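You operate a simulated robot arm through the tools that you are given. There is no shell and no other tool.

You run a simulated two-armed robot. Do the job below in one go: nothing can be reset, and whatever is moved stays where it is left.

JOB
The tint meter's cartridge is low: fit cartridge Y 7 and prove it with an empty reading.
Fine: meter off before the change and at the end; old cartridge on the white ledge; cover shut, one press of READ.

It is judged by the outcome, as a careful person would: the job done as asked, and still so three seconds after it is handed in. It fails if anything else is knocked over, pushed out of place, dropped, spilled or broken. Lids that push on must go on centred and level and be pressed home; caps that screw on are set level and turned clockwise until they are tight.

ROBOT AND FRAMES
Two 7-joint arms with two-finger grippers on one trunk that stands fixed in place. Base frame: the origin is at the foot of the trunk, x ahead of it, y to its left, z up. Units: mm, rad, N and s.
The left shoulder is at [36, 175, 1253], the right one opposite. With the tool pointing down near the work surface each hand reaches from about 200 to 840 mm from the base axis, measured 20 degrees to its own side. Payload 2.94 kg a hand.
The TCP of each hand is the grasp point between the finger pads, 30 mm short of the fingertips. In the tool frame z runs along the fingers and y along their closing line. The gripper opens to 138 mm; its body begins 109 mm behind the TCP.
Orientation is told as [roll, pitch, yaw] about the base's x, y, z axes, in that order, counted from this pose: with the fingers straight down and closing along the base's y, the tool's x points along the base's -x, its y along +y and its z along -z.

CONTROLS
- The arms move only by the tool move_arm. It takes "left_increments", "right_increments" or both (then of equal length, played together; a hand with none holds still); each is a list of rows, each a list of 6 numbers: the shift along the tool's x, y, z in mm, then the turn, a rotation vector about the tool's x, y, z in rad. In form: [[tx, ty, tz, ax, ay, az], ...]. A call has 1 to 20 rows; each row is the pose to reach, as a shift and turn from the pose commanded when the call began, along the tool's axes at that moment. "left_claw" and "right_claw" are, for a hand that has rows, the finger opening in mm, from 0 to 138, set as the call begins (left out, the last holds). A row lasts 0.2 s, in which the tool goes at most 50 mm and 0.15 rad; a call with a longer step from one row to the next is refused whole, and so is a gripper value outside its range. Where a pose cannot be reached the arm comes as near as it can. A force on the tool above 40 N (or 10 N above the force at the start of the call, whichever is more), or a blocked arm, ends the call early, and 0.2 s more pass. The fingers move at their own pace (about 45 mm/s each) and stop on an object; they squeeze with about 33 N. The grip force told is the motor's: it shows also when the fingers shut on nothing. Time passes only in rows, and 0.2 s behind the last, so rows that repeat a pose let the fingers close. It gives the time, the measured TCP pose, the force on the tool (base axes), the opening and the grip force at its end, in the units of the frame above (readings bear some noise), with the torque about the TCP (base axes, N m) and any sound that the robot's microphone picked up.
- Cameras (640 x 400 px; columns grow to the right, rows downward): "scene" is now at [94.4, -16.3, 1729.9]; the picture's right is [-0.20, -0.98, -0.00], its down [-0.72, 0.14, -0.68] and it looks along [0.67, -0.13, -0.73] (base axes); focal length 369 px, centre (320, 200). "left" rides on the left gripper at [71, -19, -146] in its tool frame; the picture's right is [0.26, 0.96, 0.00], its down [-0.85, 0.23, -0.48] and it looks along [-0.46, 0.12, 0.88] (tool axes); focal length 280 px, centre (320, 200). "right" rides on the right gripper at [71, 19, -146] in its tool frame; the picture's right is [-0.26, 0.97, 0.00], its down [-0.85, -0.23, -0.48] and it looks along [-0.46, -0.13, 0.88] (tool axes); focal length 280 px, centre (320, 200). There is no depth. A picture from a camera that has moved, and an enlarged one, comes with that camera's place and axes in the base frame and with its lens.
- capture(camera): a new picture of that camera. The clock stands still meanwhile.
- raise_lower(by): moves the trunk up (or, below 0, down) by that many mm; the arms and the scene camera ride with it, the base frame stays. It gives what a move gives, with no picture.
- pan_tilt(pan, tilt): turns the head with the scene camera to pan (to the left, within 2.094 rad either way) and tilt (down, from -0.506 to 1.204), counted from straight ahead of the robot (the tilt from the chest, where the trunk bows). It gives what a move gives.
- close_up(camera, box): a new picture of the part [left, top, right, bottom] of that camera's present view, enlarged. The clock stands still meanwhile.
- hand_in(): hands the job in; it is judged then, once.

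Places have to be worked out from the pictures, the camera data and where the tool is seen. Open the grippers and draw the arms clear of the work before you hand the job in, unless the task says otherwise.

The tools are called by a JSON object that holds its "op" and its "data". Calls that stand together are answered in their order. move_arm: Moves the arms, as the interface text tells. Its arguments: {"type":"object","properties":{"left_increments":{"type":"array","items":{"type":"array","items":{"type":"number"}}},"left_claw":{"type":"number"},"right_increments":{"type":"array","items":{"type":"array","items":{"type":"number"}}},"right_claw":{"type":"number"}},"required":[]} The other tools are called the same way: raise_lower (by) moves the trunk up or down; pan_tilt (pan, tilt) turns the head that bears the scene camera; capture (camera) takes a picture; close_up (camera, box) takes an enlarged picture of a part of a camera's view; hand_in () hands the job in.

At the start:

```text
t: 0.0
left_eef_pos: [602.9, 73.2, 1338.0]
left_tcp_rot: [0.0, -0.001, -0.001]
left_force: [-0.8, 0.3, 0.3]
left_moment: [0.0, -0.02, 0.01]
left_opening: 138.2
left_grip_force: 0.1
right_eef_pos: [290.2, -320.6, 1338.4]
right_tcp_rot: [-0.002, -0.001, 0.0]
right_force: [-0.5, 0.2, -0.8]
right_moment: [-0.02, -0.02, 0.0]
right_opening: 138.2
right_grip_force: 0.1
trunk travel left (down, up): [-425.0, 309.0]
head pan, tilt (commanded): [-0.197, 0.824]
```

scene: 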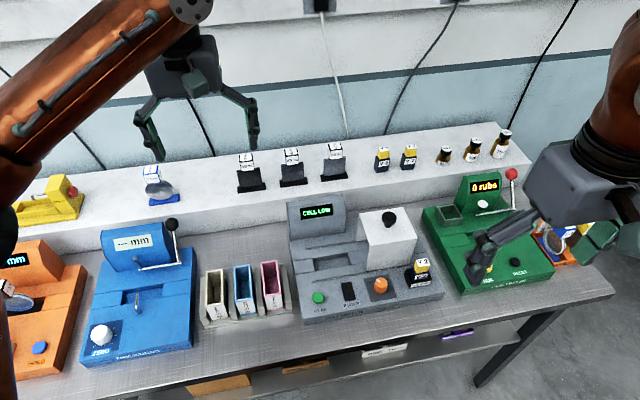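
right: 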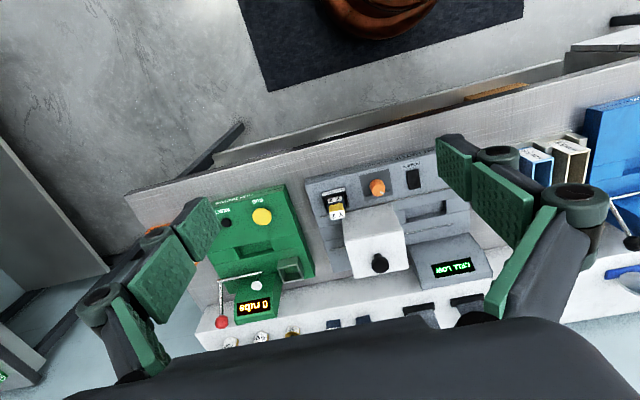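
left: 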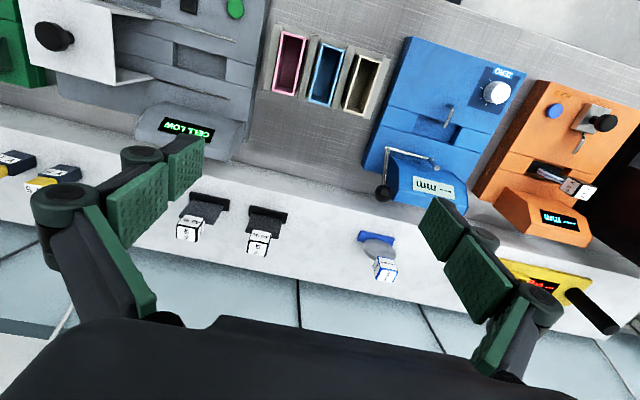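

I start by looking closer at the meters and the items on the white ledge, to identify the tint meter and the cartridges.

{"op": "close_up", "data": {"camera": "scene", "box": [270, 180, 460, 330]}}

{"op": "close_up", "data": {"camera": "scene", "box": [360, 110, 540, 220]}}

{"op": "close_up", "data": {"camera": "scene", "box": [220, 130, 370, 210]}}

{"op": "close_up", "data": {"camera": "scene", "box": [410, 150, 620, 300]}}

```text
2.67 times, centred on (365, 255) of scene
camera zoom: at [94.4, -16.3, 1729.9], right [-0.2, -0.98, 0.0], down [-0.72, 0.14, -0.68], along [0.67, -0.13, -0.73], focal length 984 px, centre (200, 53)
```

zoom: 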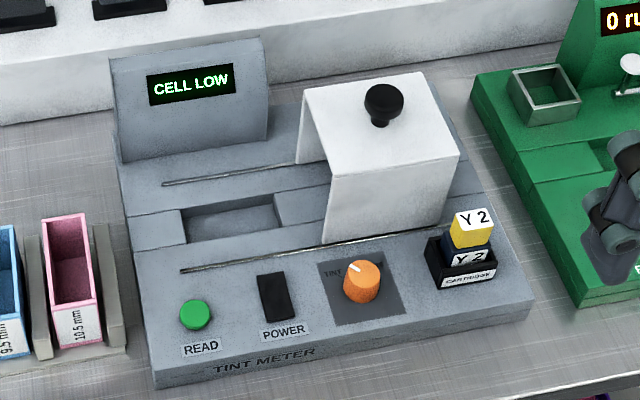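

```text
3.56 times, centred on (450, 165) of scene
camera zoom: at [94.4, -16.3, 1729.9], right [-0.2, -0.98, 0.0], down [-0.72, 0.14, -0.68], along [0.67, -0.13, -0.73], focal length 1312 px, centre (-142, 324)
```

zoom: 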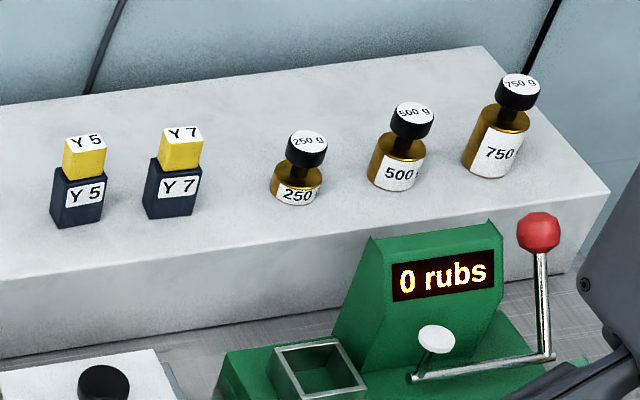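

```text
4.27 times, centred on (295, 170) of scene
camera zoom: at [94.4, -16.3, 1729.9], right [-0.2, -0.98, 0.0], down [-0.72, 0.14, -0.68], along [0.67, -0.13, -0.73], focal length 1574 px, centre (427, 328)
```

zoom: 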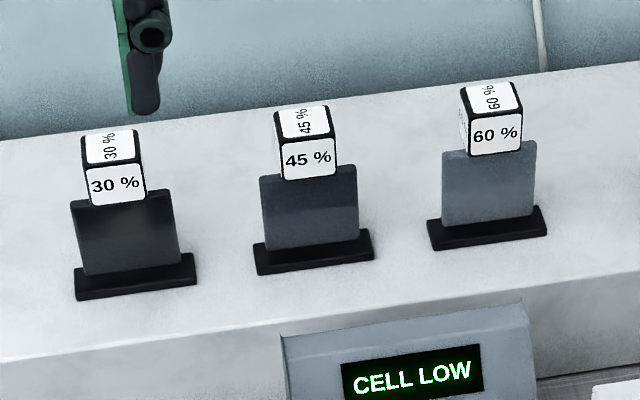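

```text
2.67 times, centred on (515, 225) of scene
camera zoom: at [94.4, -16.3, 1729.9], right [-0.2, -0.98, 0.0], down [-0.72, 0.14, -0.68], along [0.67, -0.13, -0.73], focal length 984 px, centre (-200, 133)
```

zoom: 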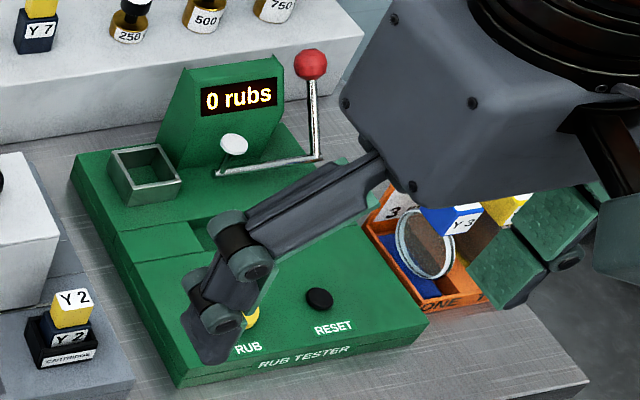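

The tint meter is the grey one (CELL LOW, Y 2 fitted, cover slid right and open). Y 7 stands on the white ledge next to Y 5. I move the right hand forward, still high up, so its camera gets a closer view.

{"op": "move_arm", "data": {"right_increments": [[-45, -10, 0, 0, 0, 0], [-90, -20, 0, 0, 0, 0], [-130, -30, 0, 0, 0, 0], [-170, -40, 0, 0, 0, 0], [-170, -40, 0, 0, 0, 0]]}}

{"op": "capture", "data": {"camera": "right"}}

{"op": "capture", "data": {"camera": "scene"}}

```text
t: 1.2
left_eef_pos: [600.9, 73.2, 1339.7]
left_tcp_rot: [0.0, -0.001, 0.001]
left_force: [-0.5, 0.1, 0.4]
left_moment: [0.0, -0.04, -0.03]
left_opening: 138.1
left_grip_force: 0.0
right_eef_pos: [460.9, -360.5, 1339.5]
right_tcp_rot: [0.0, -0.002, 0.0]
right_force: [-0.2, -1.2, 0.0]
right_moment: [0.01, -0.05, 0.02]
right_opening: 138.0
right_grip_force: 0.0
trunk travel left (down, up): [-425.0, 309.0]
head pan, tilt (commanded): [-0.197, 0.824]
```

```text
taken
camera right: at [390.1, -340.6, 1485.7], right [0.26, 0.97, 0.0], down [0.85, -0.23, 0.48], along [0.46, -0.13, -0.88], focal length 280 px, centre (320, 200)
```

right: 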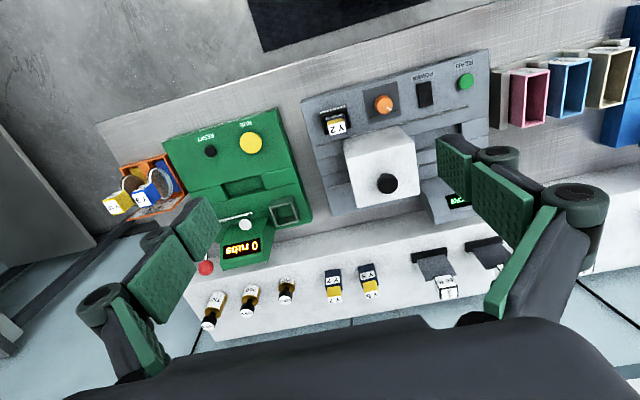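

```text
taken
camera scene: at [92.7, -16.3, 1730.0], right [-0.2, -0.98, 0.0], down [-0.72, 0.14, -0.68], along [0.67, -0.13, -0.73], focal length 369 px, centre (320, 200)
```

scene: 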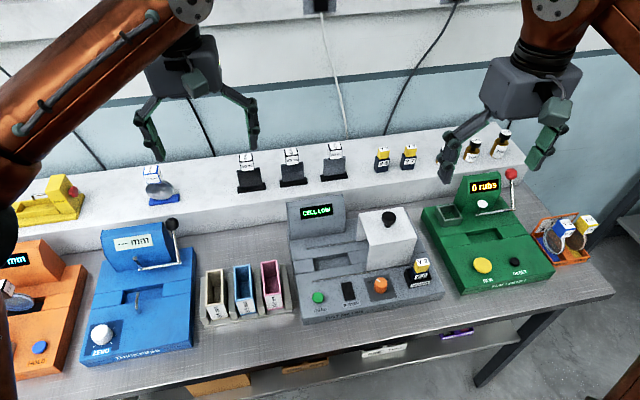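

Next I take close-ups from the right hand's camera to get pixel positions for the cartridges, slots and controls.

{"op": "close_up", "data": {"camera": "right", "box": [270, 220, 430, 320]}}

{"op": "close_up", "data": {"camera": "right", "box": [290, 40, 510, 220]}}

{"op": "close_up", "data": {"camera": "scene", "box": [360, 130, 440, 190]}}

{"op": "close_up", "data": {"camera": "scene", "box": [280, 180, 460, 330]}}

```text
4.00 times, centred on (350, 270) of right
camera zoom: at [390.1, -340.6, 1485.7], right [0.26, 0.97, 0.0], down [0.85, -0.23, 0.48], along [0.46, -0.13, -0.88], focal length 1122 px, centre (200, -80)
```

zoom: 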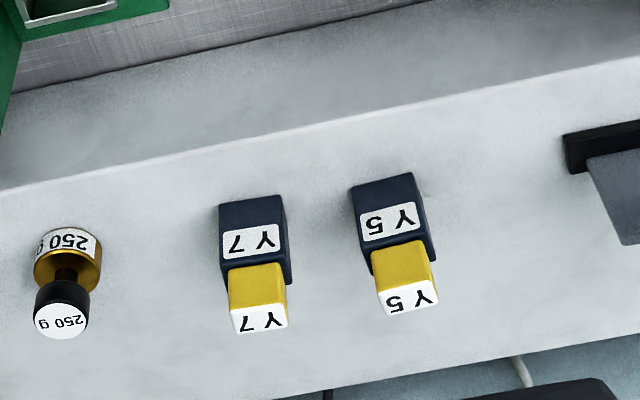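

```text
2.22 times, centred on (400, 130) of right
camera zoom: at [390.1, -340.6, 1485.7], right [0.26, 0.97, 0.0], down [0.85, -0.23, 0.48], along [0.46, -0.13, -0.88], focal length 623 px, centre (142, 356)
```

zoom: 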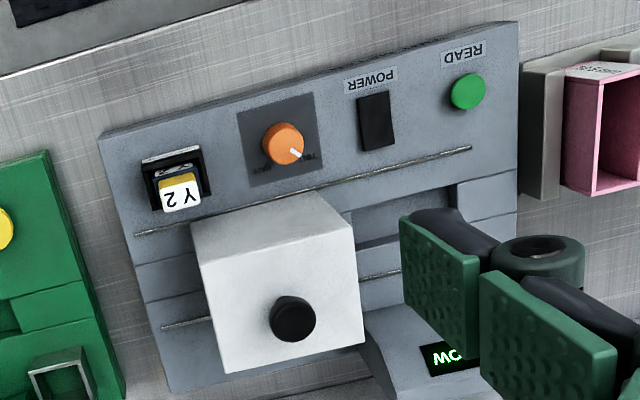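

```text
6.67 times, centred on (400, 160) of scene
camera zoom: at [92.7, -16.3, 1730.0], right [-0.2, -0.98, 0.0], down [-0.72, 0.14, -0.68], along [0.67, -0.13, -0.73], focal length 2460 px, centre (-213, 467)
```

zoom: 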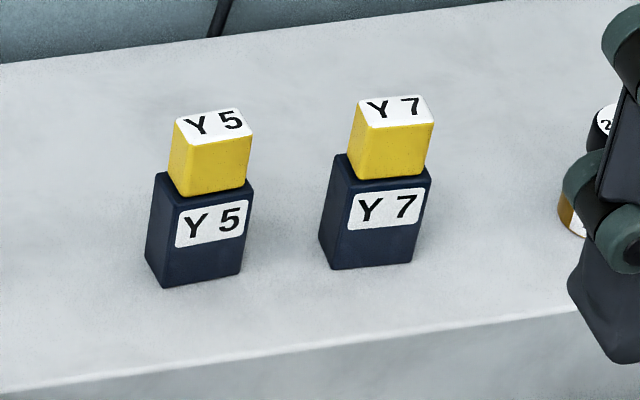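

```text
2.67 times, centred on (370, 255) of scene
camera zoom: at [92.7, -16.3, 1730.0], right [-0.2, -0.98, 0.0], down [-0.72, 0.14, -0.68], along [0.67, -0.13, -0.73], focal length 984 px, centre (187, 53)
```

zoom: 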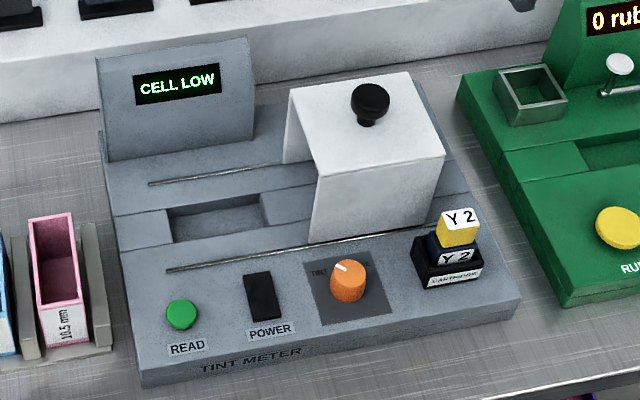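

Triangulating from the two views puts the Y 7 top near [863, -438, 1052] and the Y 2 top near [513, -344, 1001]. I bring the right hand back and lower for a closer look at the meter's front controls.

{"op": "move_arm", "data": {"right_increments": [[20, 25, 23, 0, 0, 0], [40, 50, 47, 0, 0, 0], [60, 77, 72, 0, 0, 0], [80, 103, 97, 0, 0, 0], [100, 129, 120, 0, 0, 0], [116, 150, 140, 0, 0, 0], [116, 150, 140, 0, 0, 0]]}}

{"op": "capture", "data": {"camera": "right"}}

{"op": "capture", "data": {"camera": "scene"}}

```text
t: 2.8
left_eef_pos: [602.2, 73.3, 1338.4]
left_tcp_rot: [0.001, 0.0, 0.0]
left_force: [0.2, 0.7, 0.4]
left_moment: [0.02, -0.03, -0.01]
left_opening: 138.1
left_grip_force: 0.1
right_eef_pos: [343.6, -213.0, 1199.3]
right_tcp_rot: [0.0, -0.001, 0.001]
right_force: [0.3, -1.0, 0.3]
right_moment: [0.02, -0.01, 0.02]
right_opening: 137.8
right_grip_force: 0.1
trunk travel left (down, up): [-425.0, 309.0]
head pan, tilt (commanded): [-0.197, 0.824]
```

```text
taken
camera right: at [273.2, -192.9, 1345.7], right [0.26, 0.96, 0.0], down [0.85, -0.23, 0.48], along [0.46, -0.12, -0.88], focal length 280 px, centre (320, 200)
```

right: 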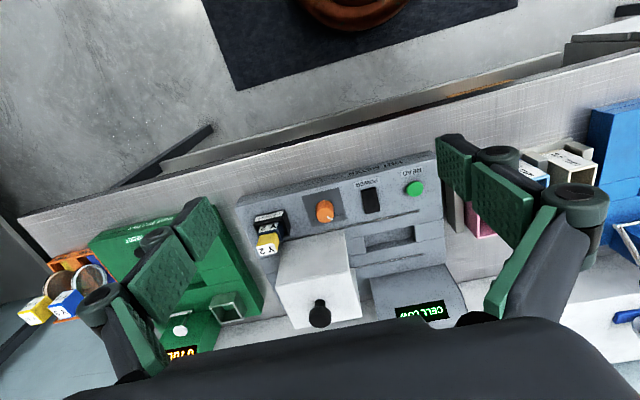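

```text
taken
camera scene: at [94.2, -16.8, 1729.9], right [-0.2, -0.98, 0.0], down [-0.72, 0.14, -0.68], along [0.67, -0.13, -0.73], focal length 369 px, centre (320, 200)
```

scene: 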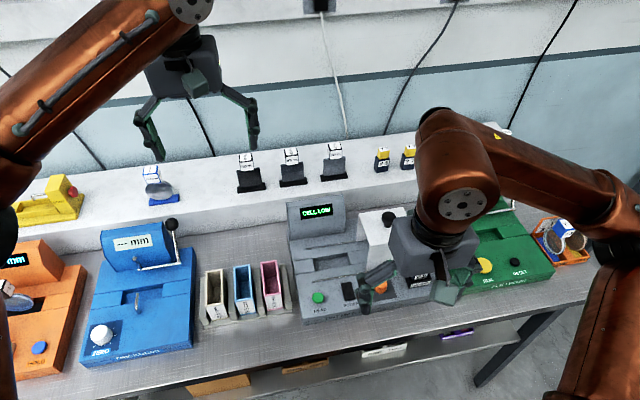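

{"op": "close_up", "data": {"camera": "right", "box": [230, 140, 450, 280]}}

{"op": "close_up", "data": {"camera": "right", "box": [235, 180, 315, 280]}}

{"op": "close_up", "data": {"camera": "right", "box": [340, 160, 440, 230]}}

{"op": "close_up", "data": {"camera": "right", "box": [270, 225, 470, 335]}}

```text
2.86 times, centred on (340, 210) of right
camera zoom: at [273.2, -192.9, 1345.7], right [0.26, 0.96, 0.0], down [0.85, -0.23, 0.48], along [0.46, -0.12, -0.88], focal length 801 px, centre (263, 171)
```

zoom: 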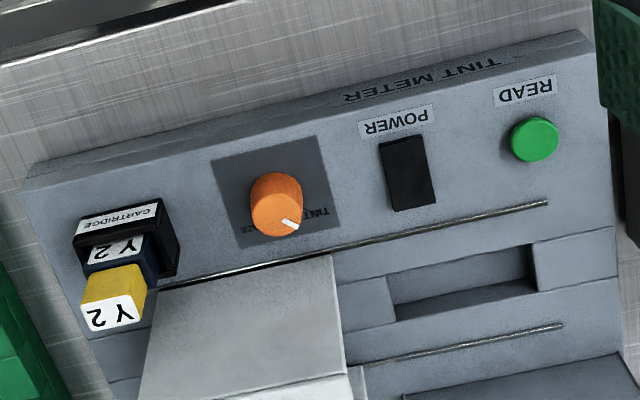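

```text
4.00 times, centred on (275, 230) of right
camera zoom: at [273.2, -192.9, 1345.7], right [0.26, 0.96, 0.0], down [0.85, -0.23, 0.48], along [0.46, -0.12, -0.88], focal length 1122 px, centre (500, 80)
```

zoom: 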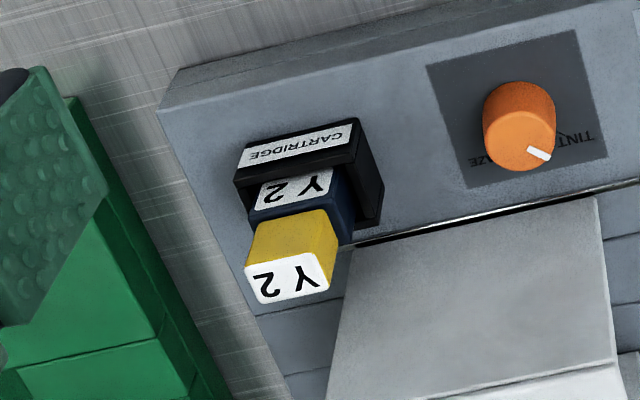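

```text
5.71 times, centred on (390, 195) of right
camera zoom: at [273.2, -192.9, 1345.7], right [0.26, 0.96, 0.0], down [0.85, -0.23, 0.48], along [0.46, -0.12, -0.88], focal length 1602 px, centre (-80, 229)
```

zoom: 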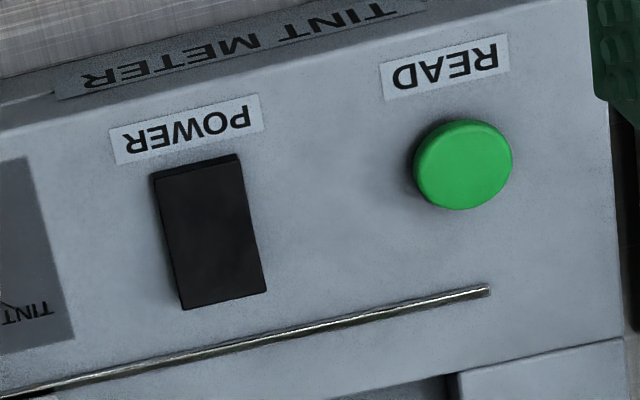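

```text
3.20 times, centred on (370, 280) of right
camera zoom: at [273.2, -192.9, 1345.7], right [0.26, 0.96, 0.0], down [0.85, -0.23, 0.48], along [0.46, -0.12, -0.88], focal length 897 px, centre (160, -56)
```

zoom: 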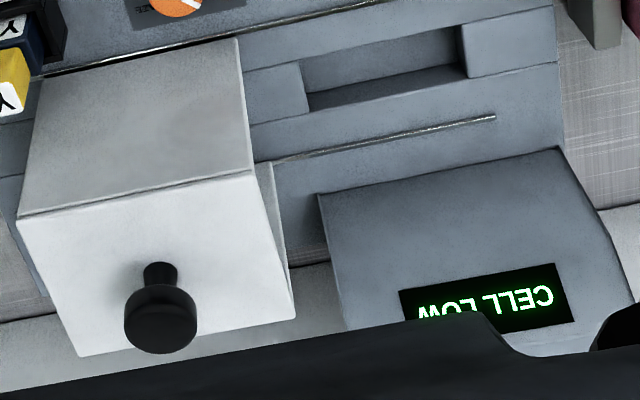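

READ is near [507, -94, 934], POWER near [511, -167, 933], and the cover knob top near [618, -286, 1061]. The dial points to TINT. I zoom in on the rocker and socket from the scene camera before pressing.

{"op": "close_up", "data": {"camera": "scene", "box": [305, 270, 365, 310]}}

{"op": "close_up", "data": {"camera": "right", "box": [350, 175, 390, 225]}}

{"op": "close_up", "data": {"camera": "left", "box": [0, 0, 260, 160]}}

```text
10.00 times, centred on (335, 290) of scene
camera zoom: at [94.2, -16.8, 1729.9], right [-0.2, -0.98, 0.0], down [-0.72, 0.14, -0.68], along [0.67, -0.13, -0.73], focal length 3689 px, centre (170, -700)
```

zoom: 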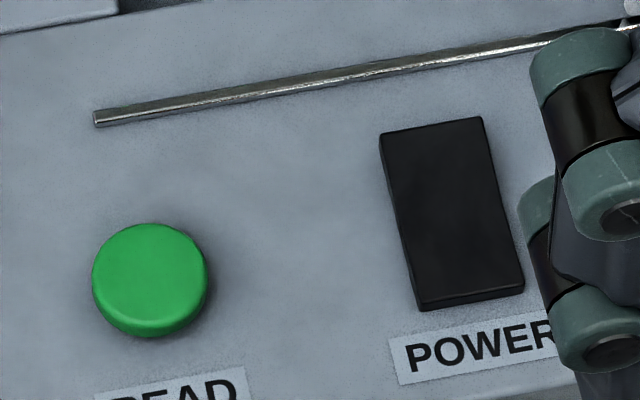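

```text
8.00 times, centred on (370, 200) of right
camera zoom: at [273.2, -192.9, 1345.7], right [0.26, 0.96, 0.0], down [0.85, -0.23, 0.48], along [0.46, -0.12, -0.88], focal length 2243 px, centre (-80, 200)
```

zoom: 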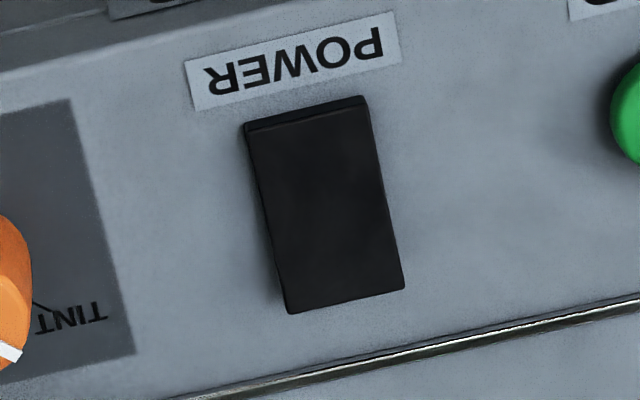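

```text
2.46 times, centred on (130, 80) of left
camera zoom: at [532.1, 53.0, 1485.6], right [-0.26, 0.96, 0.0], down [0.85, 0.23, 0.48], along [0.46, 0.13, -0.88], focal length 690 px, centre (788, 495)
```

zoom: 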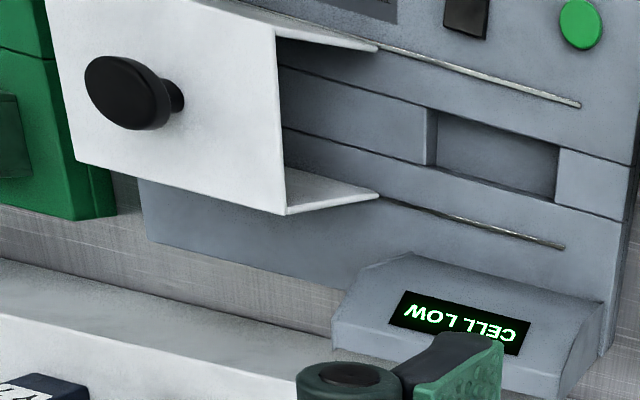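

The front end of the POWER rocker looks raised, so pressing it should switch the meter off. The slot and tunnel are empty. I close the right fingers and hover over the front half of the rocker.

{"op": "move_arm", "data": {"right_increments": [[-26, 7.5, 22, 0, 0, 0], [-52, 15, 44, 0, 0, 0], [-78, 22.5, 66, 0, 0, 0], [-104, 30, 88, 0, 0, 0], [-130, 37.5, 110, 0, 0, 0], [-156, 45, 135, 0, 0, 0], [-156, 45, 150, 0, 0, 0], [-156, 45, 150, 0, 0, 0], [-156, 45, 150, 0, 0, 0]], "right_claw": 0}}

{"op": "capture", "data": {"camera": "right"}}

{"op": "close_up", "data": {"camera": "scene", "box": [280, 180, 460, 330]}}

{"op": "close_up", "data": {"camera": "left", "box": [0, 0, 260, 160]}}

```text
t: 4.8
left_eef_pos: [602.3, 73.8, 1339.0]
left_tcp_rot: [0.001, 0.001, 0.0]
left_force: [0.2, 0.3, 0.0]
left_moment: [-0.05, 0.01, 0.02]
left_opening: 138.1
left_grip_force: 0.0
right_eef_pos: [500.9, -166.3, 1049.7]
right_tcp_rot: [0.0, 0.0, -0.001]
right_force: [0.6, 0.1, 0.4]
right_moment: [0.0, -0.04, -0.01]
right_opening: 0.0
right_grip_force: 28.3
trunk travel left (down, up): [-425.0, 309.0]
head pan, tilt (commanded): [-0.197, 0.824]
```

```text
taken
camera right: at [430.9, -146.9, 1194.9], right [0.26, 0.97, 0.0], down [0.85, -0.23, 0.48], along [0.46, -0.13, -0.88], focal length 280 px, centre (320, 200)
```

right: 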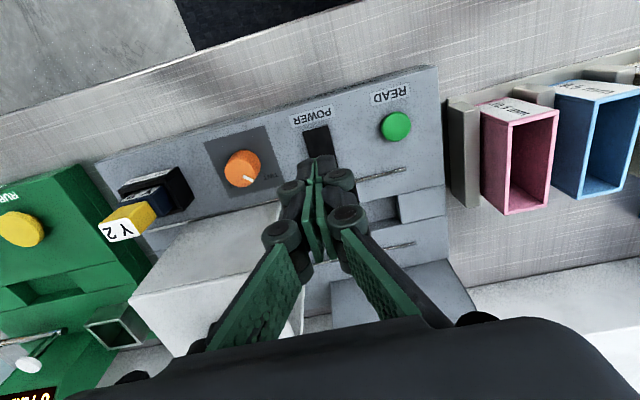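

```text
2.67 times, centred on (370, 255) of scene
camera zoom: at [94.3, -16.2, 1729.9], right [-0.2, -0.98, 0.0], down [-0.72, 0.14, -0.68], along [0.67, -0.13, -0.73], focal length 984 px, centre (187, 53)
```

zoom: 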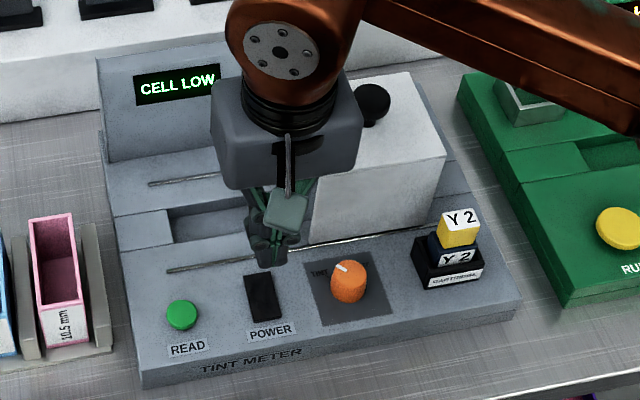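

```text
2.46 times, centred on (130, 80) of left
camera zoom: at [532.2, 53.6, 1485.5], right [-0.26, 0.96, 0.0], down [0.85, 0.23, 0.48], along [0.46, 0.12, -0.88], focal length 690 px, centre (788, 495)
```

zoom: 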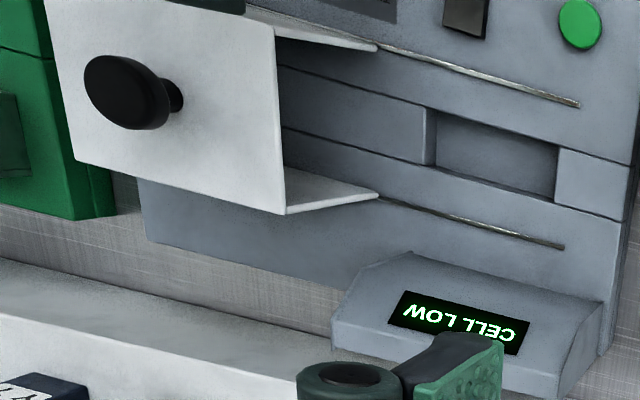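

The fingertips are over the front half of the rocker. I descend quickly to just above it, then press in small steps while watching force and sound.

{"op": "move_arm", "data": {"right_increments": [[0, 0, 35, 0, 0, 0], [0, 0, 65, 0, 0, 0], [0, 0, 70, 0, 0, 0], [0, 0, 73, 0, 0, 0], [0, 0, 76, 0, 0, 0], [0, 0, 79, 0, 0, 0], [0, 0, 82, 0, 0, 0], [0, 0, 84, 0, 0, 0]]}}

{"op": "close_up", "data": {"camera": "left", "box": [0, 0, 260, 160]}}

{"op": "close_up", "data": {"camera": "scene", "box": [280, 180, 460, 330]}}

```text
t: 6.6
left_eef_pos: [602.1, 73.8, 1338.2]
left_tcp_rot: [0.0, -0.001, 0.0]
left_force: [-0.4, 0.0, -0.4]
left_moment: [0.01, -0.03, -0.02]
left_opening: 138.0
left_grip_force: 0.0
right_eef_pos: [500.3, -165.3, 965.5]
right_tcp_rot: [0.0, 0.0, 0.0]
right_force: [0.7, -0.3, -0.5]
right_moment: [0.0, -0.02, 0.01]
right_opening: 0.0
right_grip_force: 28.7
trunk travel left (down, up): [-425.0, 309.0]
head pan, tilt (commanded): [-0.197, 0.824]
```

```text
2.46 times, centred on (130, 80) of left
camera zoom: at [532.4, 53.7, 1485.4], right [-0.26, 0.96, 0.0], down [0.85, 0.23, 0.48], along [0.46, 0.12, -0.88], focal length 690 px, centre (788, 495)
```

zoom: 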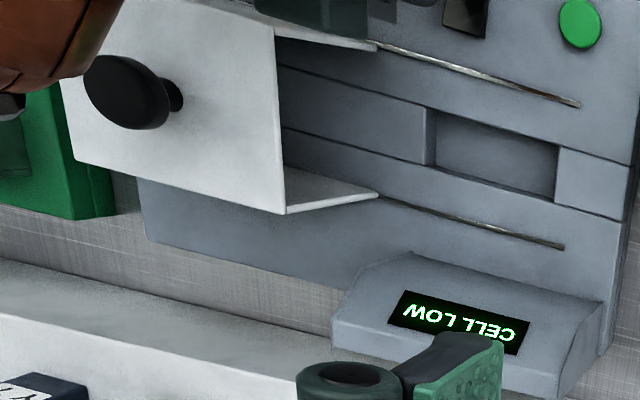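

```text
2.67 times, centred on (370, 255) of scene
camera zoom: at [94.6, -16.1, 1729.9], right [-0.2, -0.98, 0.0], down [-0.72, 0.14, -0.68], along [0.67, -0.13, -0.73], focal length 984 px, centre (187, 53)
```

zoom: 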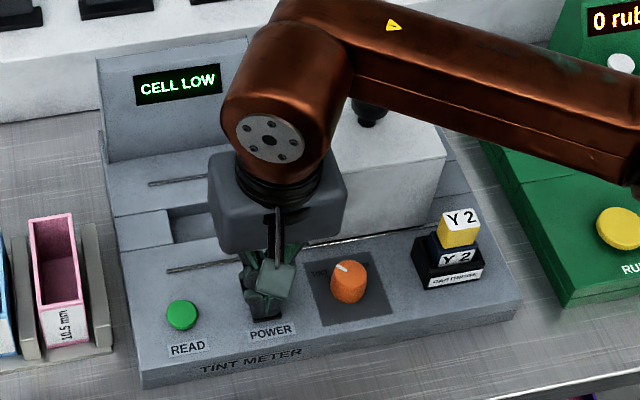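

There is no contact yet at a TCP z of 965. I keep pressing down in small steps.

{"op": "move_arm", "data": {"right_increments": [[0, 0, 2, 0, 0, 0], [0, 0, 4, 0, 0, 0], [0, 0, 6, 0, 0, 0], [0, 0, 8, 0, 0, 0]]}}

{"op": "close_up", "data": {"camera": "scene", "box": [280, 180, 460, 330]}}

{"op": "capture", "data": {"camera": "right"}}

```text
t: 7.6
left_eef_pos: [602.7, 73.4, 1338.8]
left_tcp_rot: [0.0, -0.001, 0.0]
left_force: [-0.7, -0.7, -0.3]
left_moment: [-0.01, 0.0, 0.03]
left_opening: 138.2
left_grip_force: 0.1
right_eef_pos: [500.3, -165.0, 956.0]
right_tcp_rot: [0.0, 0.001, 0.0]
right_force: [0.3, 0.3, 0.6]
right_moment: [0.06, -0.02, 0.01]
right_opening: 0.0
right_grip_force: 28.2
trunk travel left (down, up): [-425.0, 309.0]
head pan, tilt (commanded): [-0.197, 0.824]
```

```text
2.67 times, centred on (370, 255) of scene
camera zoom: at [94.6, -16.1, 1729.9], right [-0.2, -0.98, 0.0], down [-0.72, 0.14, -0.68], along [0.67, -0.13, -0.73], focal length 984 px, centre (187, 53)
```

zoom: 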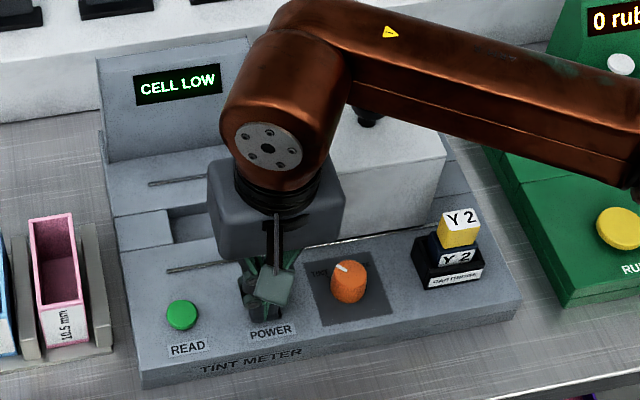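

```text
taken
camera right: at [430.8, -145.4, 1102.7], right [0.26, 0.96, 0.0], down [0.85, -0.23, 0.48], along [0.46, -0.13, -0.88], focal length 280 px, centre (320, 200)
```

right: 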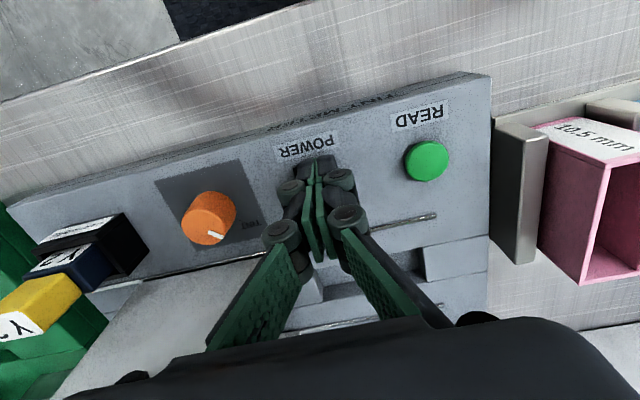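

Still no contact, so the panel is a bit lower than I estimated. I continue in small steps.

{"op": "move_arm", "data": {"right_increments": [[0, 0, 2, 0, 0, 0], [0, 0, 4, 0, 0, 0], [0, 0, 6, 0, 0, 0]]}}

{"op": "close_up", "data": {"camera": "scene", "box": [280, 180, 460, 330]}}

```text
t: 8.4
left_eef_pos: [601.0, 72.7, 1339.8]
left_tcp_rot: [0.0, -0.001, 0.0]
left_force: [0.4, 0.2, 0.3]
left_moment: [0.02, 0.01, 0.0]
left_opening: 138.1
left_grip_force: 0.0
right_eef_pos: [500.1, -164.3, 955.2]
right_tcp_rot: [-0.001, -0.006, 0.0]
right_force: [-1.1, -4.3, 23.5]
right_moment: [-0.13, -0.24, 0.01]
right_opening: 6.1
right_grip_force: 28.6
trunk travel left (down, up): [-425.0, 309.0]
head pan, tilt (commanded): [-0.197, 0.824]
```

```text
2.67 times, centred on (370, 255) of scene
camera zoom: at [92.3, -16.0, 1730.3], right [-0.2, -0.98, 0.0], down [-0.72, 0.14, -0.68], along [0.67, -0.13, -0.73], focal length 984 px, centre (187, 53)
```

zoom: 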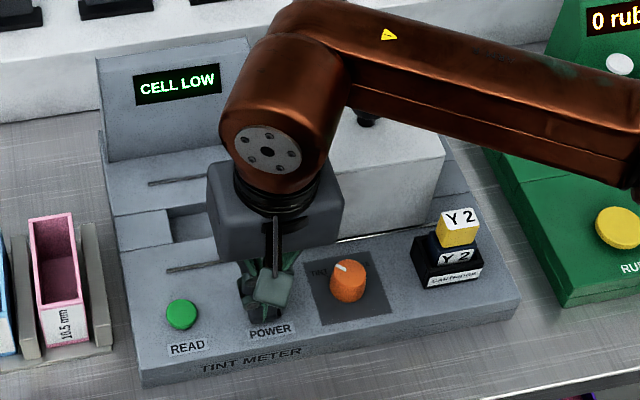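

There is contact at about 23 N, but the display stays on and no click was heard, so this end may be the one already down. I lift off and inspect the rocker.

{"op": "move_arm", "data": {"right_increments": [[0, 0, -20, 0, 0, 0], [0, 0, -50, 0, 0, 0], [25, 0, -90, 0, 0, 0], [70, 0, -100, 0, 0, 0], [110, 0, -100, 0, 0, 0], [110, 0, -100, 0, 0, 0]], "right_claw": 0}}

{"op": "capture", "data": {"camera": "right"}}

{"op": "close_up", "data": {"camera": "scene", "box": [305, 270, 365, 310]}}

```text
t: 9.8
left_eef_pos: [602.0, 73.9, 1337.6]
left_tcp_rot: [0.0, 0.0, 0.0]
left_force: [0.2, 0.2, 0.2]
left_moment: [-0.02, -0.01, 0.01]
left_opening: 138.1
left_grip_force: 0.1
right_eef_pos: [389.0, -165.1, 1049.1]
right_tcp_rot: [-0.002, 0.0, 0.0]
right_force: [0.7, 0.2, -0.3]
right_moment: [-0.01, 0.02, 0.0]
right_opening: 0.0
right_grip_force: 28.6
trunk travel left (down, up): [-425.0, 309.0]
head pan, tilt (commanded): [-0.197, 0.824]
```

```text
taken
camera right: at [319.9, -145.5, 1194.9], right [0.26, 0.96, 0.0], down [0.85, -0.23, 0.48], along [0.46, -0.13, -0.88], focal length 280 px, centre (320, 200)
```

right: 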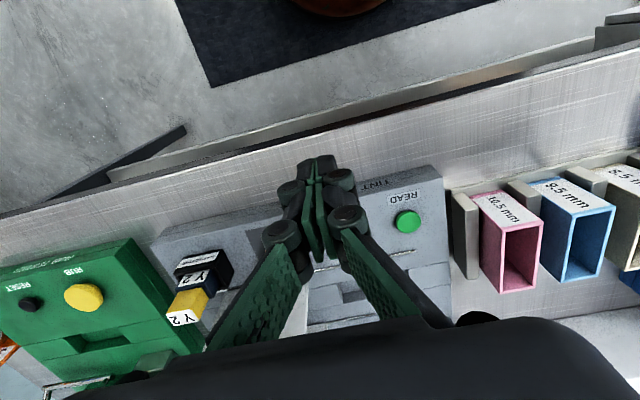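

```text
10.00 times, centred on (335, 290) of scene
camera zoom: at [95.1, -16.0, 1729.8], right [-0.2, -0.98, 0.0], down [-0.72, 0.14, -0.68], along [0.67, -0.13, -0.73], focal length 3689 px, centre (170, -700)
```

zoom: 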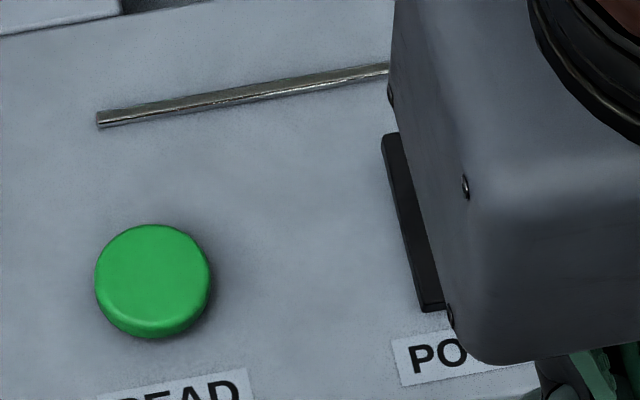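

The hand hides the rocker, so I shift it to the right to view the rocker from the side.

{"op": "move_arm", "data": {"right_increments": [[0, -45, 0, 0, 0, 0], [0, -90, 0, 0, 0, 0], [0, -110, 0, 0, 0, 0], [0, -110, 0, 0, 0, 0]]}}

{"op": "close_up", "data": {"camera": "right", "box": [400, 160, 480, 240]}}

{"op": "close_up", "data": {"camera": "scene", "box": [325, 270, 385, 310]}}

{"op": "capture", "data": {"camera": "right"}}

```text
t: 10.8
left_eef_pos: [602.9, 73.9, 1340.2]
left_tcp_rot: [-0.001, 0.002, 0.0]
left_force: [0.0, -0.2, 0.1]
left_moment: [0.02, -0.02, 0.0]
left_opening: 138.0
left_grip_force: 0.2
right_eef_pos: [390.5, -275.9, 1051.1]
right_tcp_rot: [0.0, 0.0, 0.001]
right_force: [-0.3, -0.7, -0.1]
right_moment: [0.01, 0.01, 0.01]
right_opening: 0.0
right_grip_force: 27.8
trunk travel left (down, up): [-425.0, 309.0]
head pan, tilt (commanded): [-0.197, 0.824]
```

```text
5.00 times, centred on (440, 200) of right
camera zoom: at [320.7, -256.1, 1195.6], right [0.26, 0.97, 0.0], down [0.85, -0.23, 0.48], along [0.46, -0.12, -0.88], focal length 1402 px, centre (-280, 200)
```

zoom: 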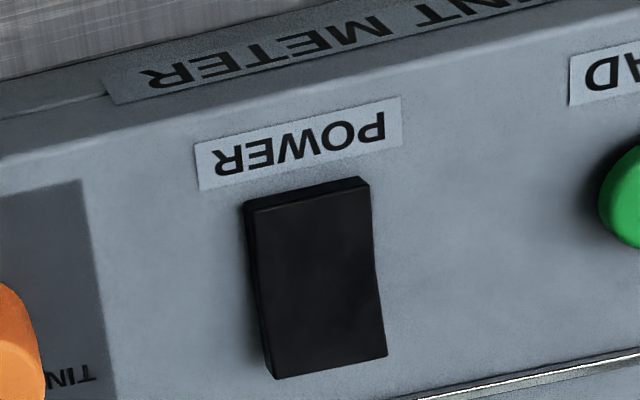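

```text
10.00 times, centred on (355, 290) of scene
camera zoom: at [94.7, -16.3, 1729.8], right [-0.2, -0.98, 0.0], down [-0.72, 0.14, -0.68], along [0.67, -0.13, -0.73], focal length 3689 px, centre (-30, -700)
```

zoom: 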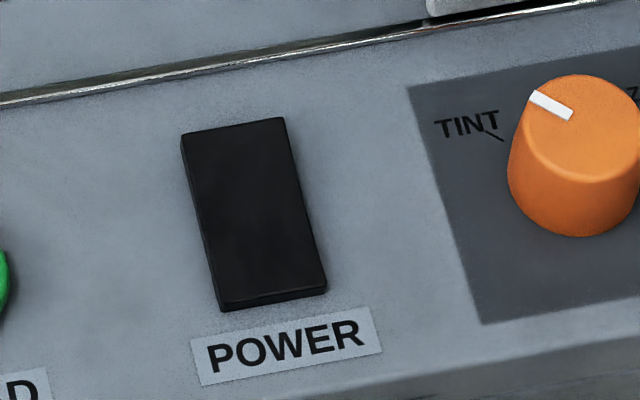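

```text
taken
camera right: at [320.7, -256.1, 1195.6], right [0.26, 0.97, 0.0], down [0.85, -0.23, 0.48], along [0.46, -0.12, -0.88], focal length 280 px, centre (320, 200)
```

right: 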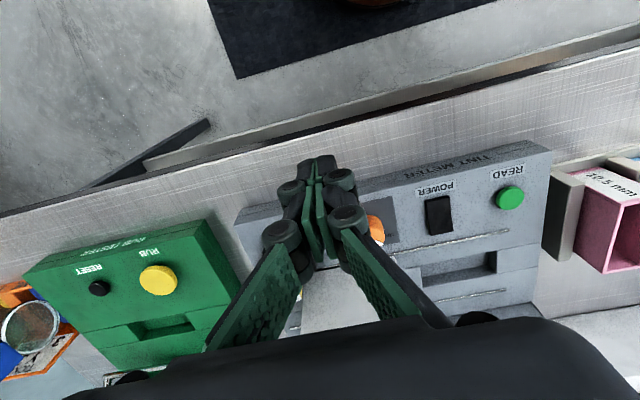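

Triangulating the rocker corners gives the front edge at z of about 926 and the rear edge at about 933. The front is already down, so the rear half must be pressed. I move over the rear half.

{"op": "move_arm", "data": {"right_increments": [[-36, 28, 0, 0, 0, 0], [-72, 56, 0, 0, 0, 0], [-105, 82, 0, 0, 0, 0], [-136.5, 105.9, 0, 0, 0, 0], [-136.5, 105.9, 40, 0, 0, 0], [-136.5, 105.9, 75, 0, 0, 0], [-136.5, 105.9, 80, 0, 0, 0], [-136.5, 105.9, 80, 0, 0, 0]]}}

{"op": "capture", "data": {"camera": "right"}}

{"op": "close_up", "data": {"camera": "scene", "box": [280, 180, 460, 330]}}

```text
t: 12.6
left_eef_pos: [602.2, 73.4, 1339.4]
left_tcp_rot: [0.0, 0.0, -0.001]
left_force: [0.7, 0.0, -0.1]
left_moment: [0.04, -0.02, 0.01]
left_opening: 138.0
left_grip_force: 0.0
right_eef_pos: [528.5, -168.4, 969.7]
right_tcp_rot: [0.001, 0.002, 0.0]
right_force: [-0.1, 0.3, -0.2]
right_moment: [0.02, 0.05, -0.01]
right_opening: 0.0
right_grip_force: 28.7
trunk travel left (down, up): [-425.0, 309.0]
head pan, tilt (commanded): [-0.197, 0.824]
```

```text
taken
camera right: at [458.0, -149.0, 1115.8], right [0.26, 0.97, 0.0], down [0.85, -0.23, 0.48], along [0.46, -0.13, -0.88], focal length 280 px, centre (320, 200)
```

right: 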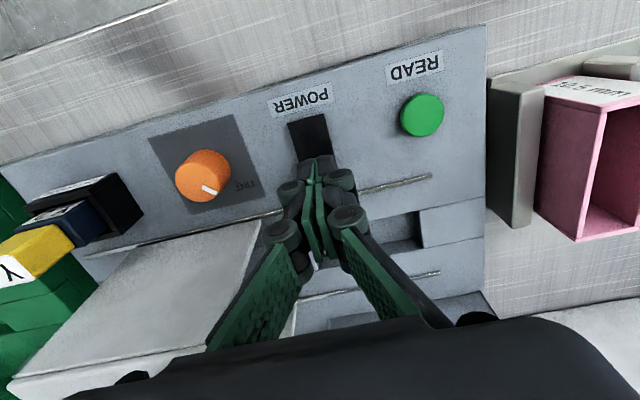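

```text
2.67 times, centred on (370, 255) of scene
camera zoom: at [95.0, -16.2, 1729.8], right [-0.2, -0.98, 0.0], down [-0.72, 0.14, -0.68], along [0.67, -0.13, -0.73], focal length 984 px, centre (187, 53)
```

zoom: 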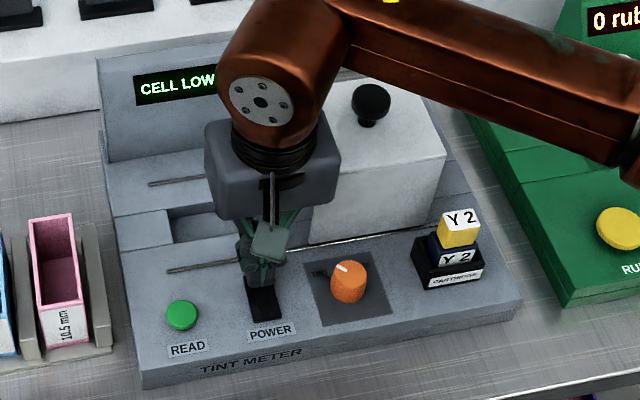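

The tips are right above the rear half of the rocker. I press down in small steps.

{"op": "move_arm", "data": {"right_increments": [[0, 0, 3, 0, 0, 0], [0, 0, 6, 0, 0, 0], [0, 0, 9, 0, 0, 0], [0, 0, 11, 0, 0, 0], [0, 0, 13, 0, 0, 0], [0, 0, 15, 0, 0, 0]]}}

{"op": "close_up", "data": {"camera": "left", "box": [0, 0, 260, 160]}}

```text
t: 14.0
left_eef_pos: [602.3, 74.4, 1338.8]
left_tcp_rot: [0.0, -0.001, 0.001]
left_force: [0.4, -0.4, 0.1]
left_moment: [0.0, -0.01, 0.01]
left_opening: 138.1
left_grip_force: 0.0
right_eef_pos: [527.3, -169.2, 954.2]
right_tcp_rot: [0.0, -0.002, 0.001]
right_force: [0.1, 0.4, 0.5]
right_moment: [0.02, 0.02, 0.0]
right_opening: 0.0
right_grip_force: 28.2
trunk travel left (down, up): [-425.0, 309.0]
head pan, tilt (commanded): [-0.197, 0.824]
```

```text
2.46 times, centred on (130, 80) of left
camera zoom: at [532.4, 53.7, 1485.4], right [-0.26, 0.96, 0.0], down [0.85, 0.23, 0.48], along [0.46, 0.12, -0.88], focal length 690 px, centre (788, 495)
```

zoom: 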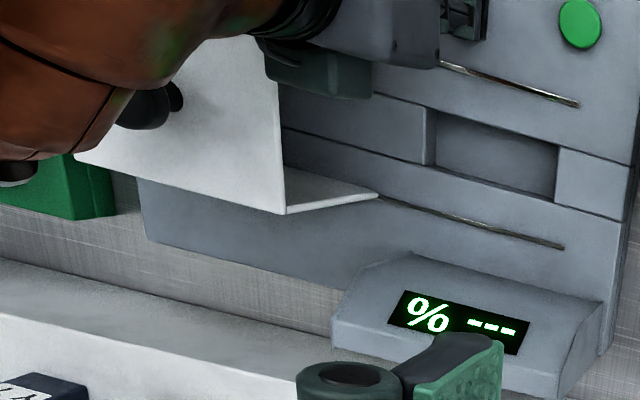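

The display now reads "--- %" instead of going dark. I lift off and look at the rocker's position and display again.

{"op": "move_arm", "data": {"right_increments": [[0, 0, -20, 0, 0, 0], [0, 0, -55, 0, 0, 0], [30, -20, -90, 0, 0, 0], [70, -50, -96, 0, 0, 0], [105, -80, -96, 0, 0, 0], [137, -106, -96, 0, 0, 0], [137, -106, -96, 0, 0, 0]]}}

{"op": "close_up", "data": {"camera": "left", "box": [0, 0, 260, 160]}}

{"op": "close_up", "data": {"camera": "right", "box": [400, 160, 480, 240]}}

{"op": "close_up", "data": {"camera": "scene", "box": [325, 270, 385, 310]}}

```text
refused: row 3 steps farther than a row can; nothing moved
```

```text
2.46 times, centred on (130, 80) of left
camera zoom: at [532.4, 53.7, 1485.4], right [-0.26, 0.96, 0.0], down [0.85, 0.23, 0.48], along [0.46, 0.12, -0.88], focal length 690 px, centre (788, 495)
```

zoom: 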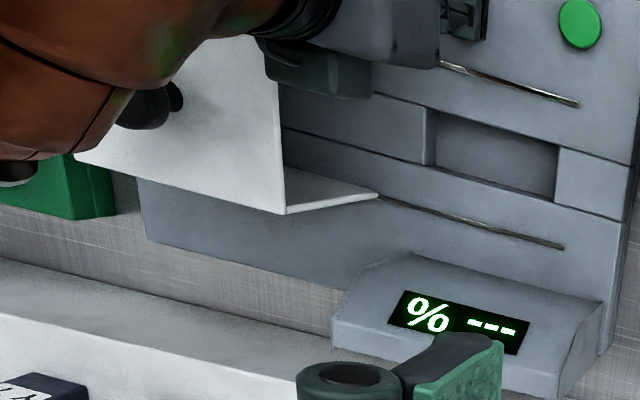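

```text
5.00 times, centred on (440, 200) of right
camera zoom: at [457.6, -149.3, 1101.1], right [0.26, 0.96, 0.0], down [0.85, -0.23, 0.48], along [0.46, -0.13, -0.88], focal length 1402 px, centre (-280, 200)
```

zoom: 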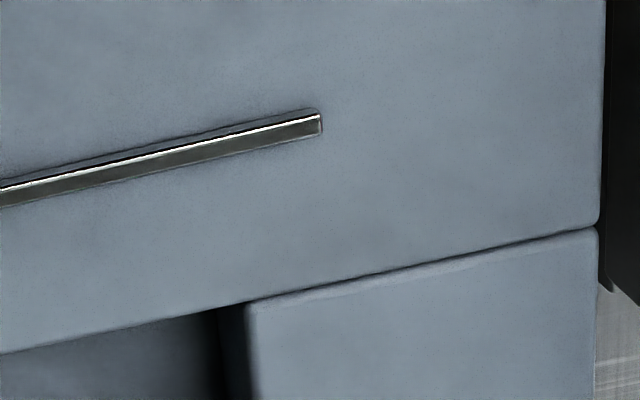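

```text
10.00 times, centred on (355, 290) of scene
camera zoom: at [94.6, -16.1, 1729.9], right [-0.2, -0.98, 0.0], down [-0.72, 0.14, -0.68], along [0.67, -0.13, -0.73], focal length 3689 px, centre (-30, -700)
```

zoom: 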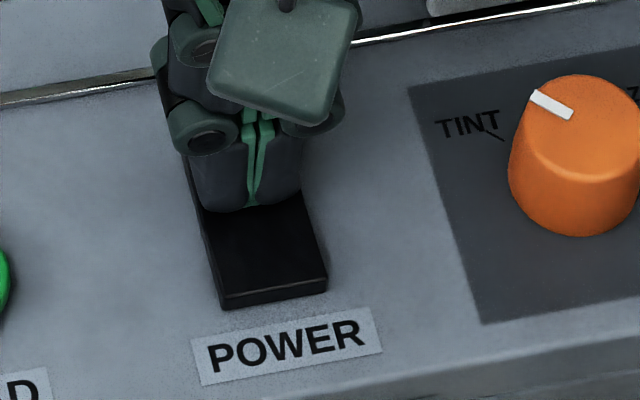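

One row in that call was too long, so nothing moved. I retry with shorter steps.

{"op": "move_arm", "data": {"right_increments": [[0, 0, -20, 0, 0, 0], [0, 0, -55, 0, 0, 0], [25, -10, -85, 0, 0, 0], [55, -40, -96, 0, 0, 0], [85, -70, -96, 0, 0, 0], [115, -95, -96, 0, 0, 0], [137, -106, -96, 0, 0, 0], [137, -106, -96, 0, 0, 0]]}}

{"op": "close_up", "data": {"camera": "left", "box": [0, 0, 260, 160]}}

{"op": "close_up", "data": {"camera": "right", "box": [400, 160, 480, 240]}}

{"op": "close_up", "data": {"camera": "scene", "box": [325, 270, 385, 310]}}

```text
t: 15.8
left_eef_pos: [602.1, 73.9, 1338.7]
left_tcp_rot: [0.0, 0.002, 0.001]
left_force: [-0.5, 0.5, 0.1]
left_moment: [-0.03, 0.01, 0.01]
left_opening: 137.8
left_grip_force: 0.1
right_eef_pos: [390.8, -274.1, 1054.0]
right_tcp_rot: [-0.001, 0.0, 0.0]
right_force: [-0.1, -0.1, -0.4]
right_moment: [-0.02, -0.02, 0.0]
right_opening: 0.2
right_grip_force: 28.5
trunk travel left (down, up): [-425.0, 309.0]
head pan, tilt (commanded): [-0.197, 0.824]
```

```text
2.46 times, centred on (130, 80) of left
camera zoom: at [532.8, 53.8, 1485.2], right [-0.26, 0.96, 0.0], down [0.85, 0.23, 0.48], along [0.46, 0.12, -0.88], focal length 690 px, centre (788, 495)
```

zoom: 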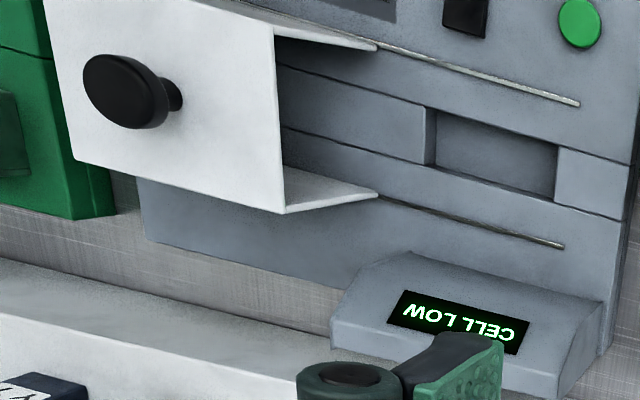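

```text
5.00 times, centred on (440, 200) of right
camera zoom: at [321.0, -253.9, 1199.7], right [0.26, 0.97, 0.0], down [0.85, -0.23, 0.48], along [0.46, -0.13, -0.88], focal length 1402 px, centre (-280, 200)
```

zoom: 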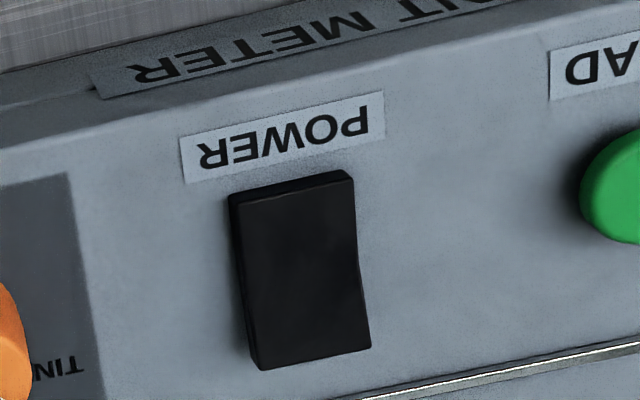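

```text
10.00 times, centred on (355, 290) of scene
camera zoom: at [95.0, -16.0, 1729.8], right [-0.2, -0.98, 0.0], down [-0.72, 0.14, -0.68], along [0.67, -0.13, -0.73], focal length 3689 px, centre (-30, -700)
```

zoom: 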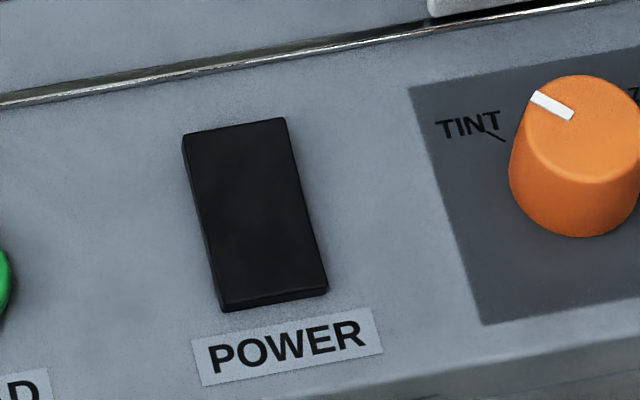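

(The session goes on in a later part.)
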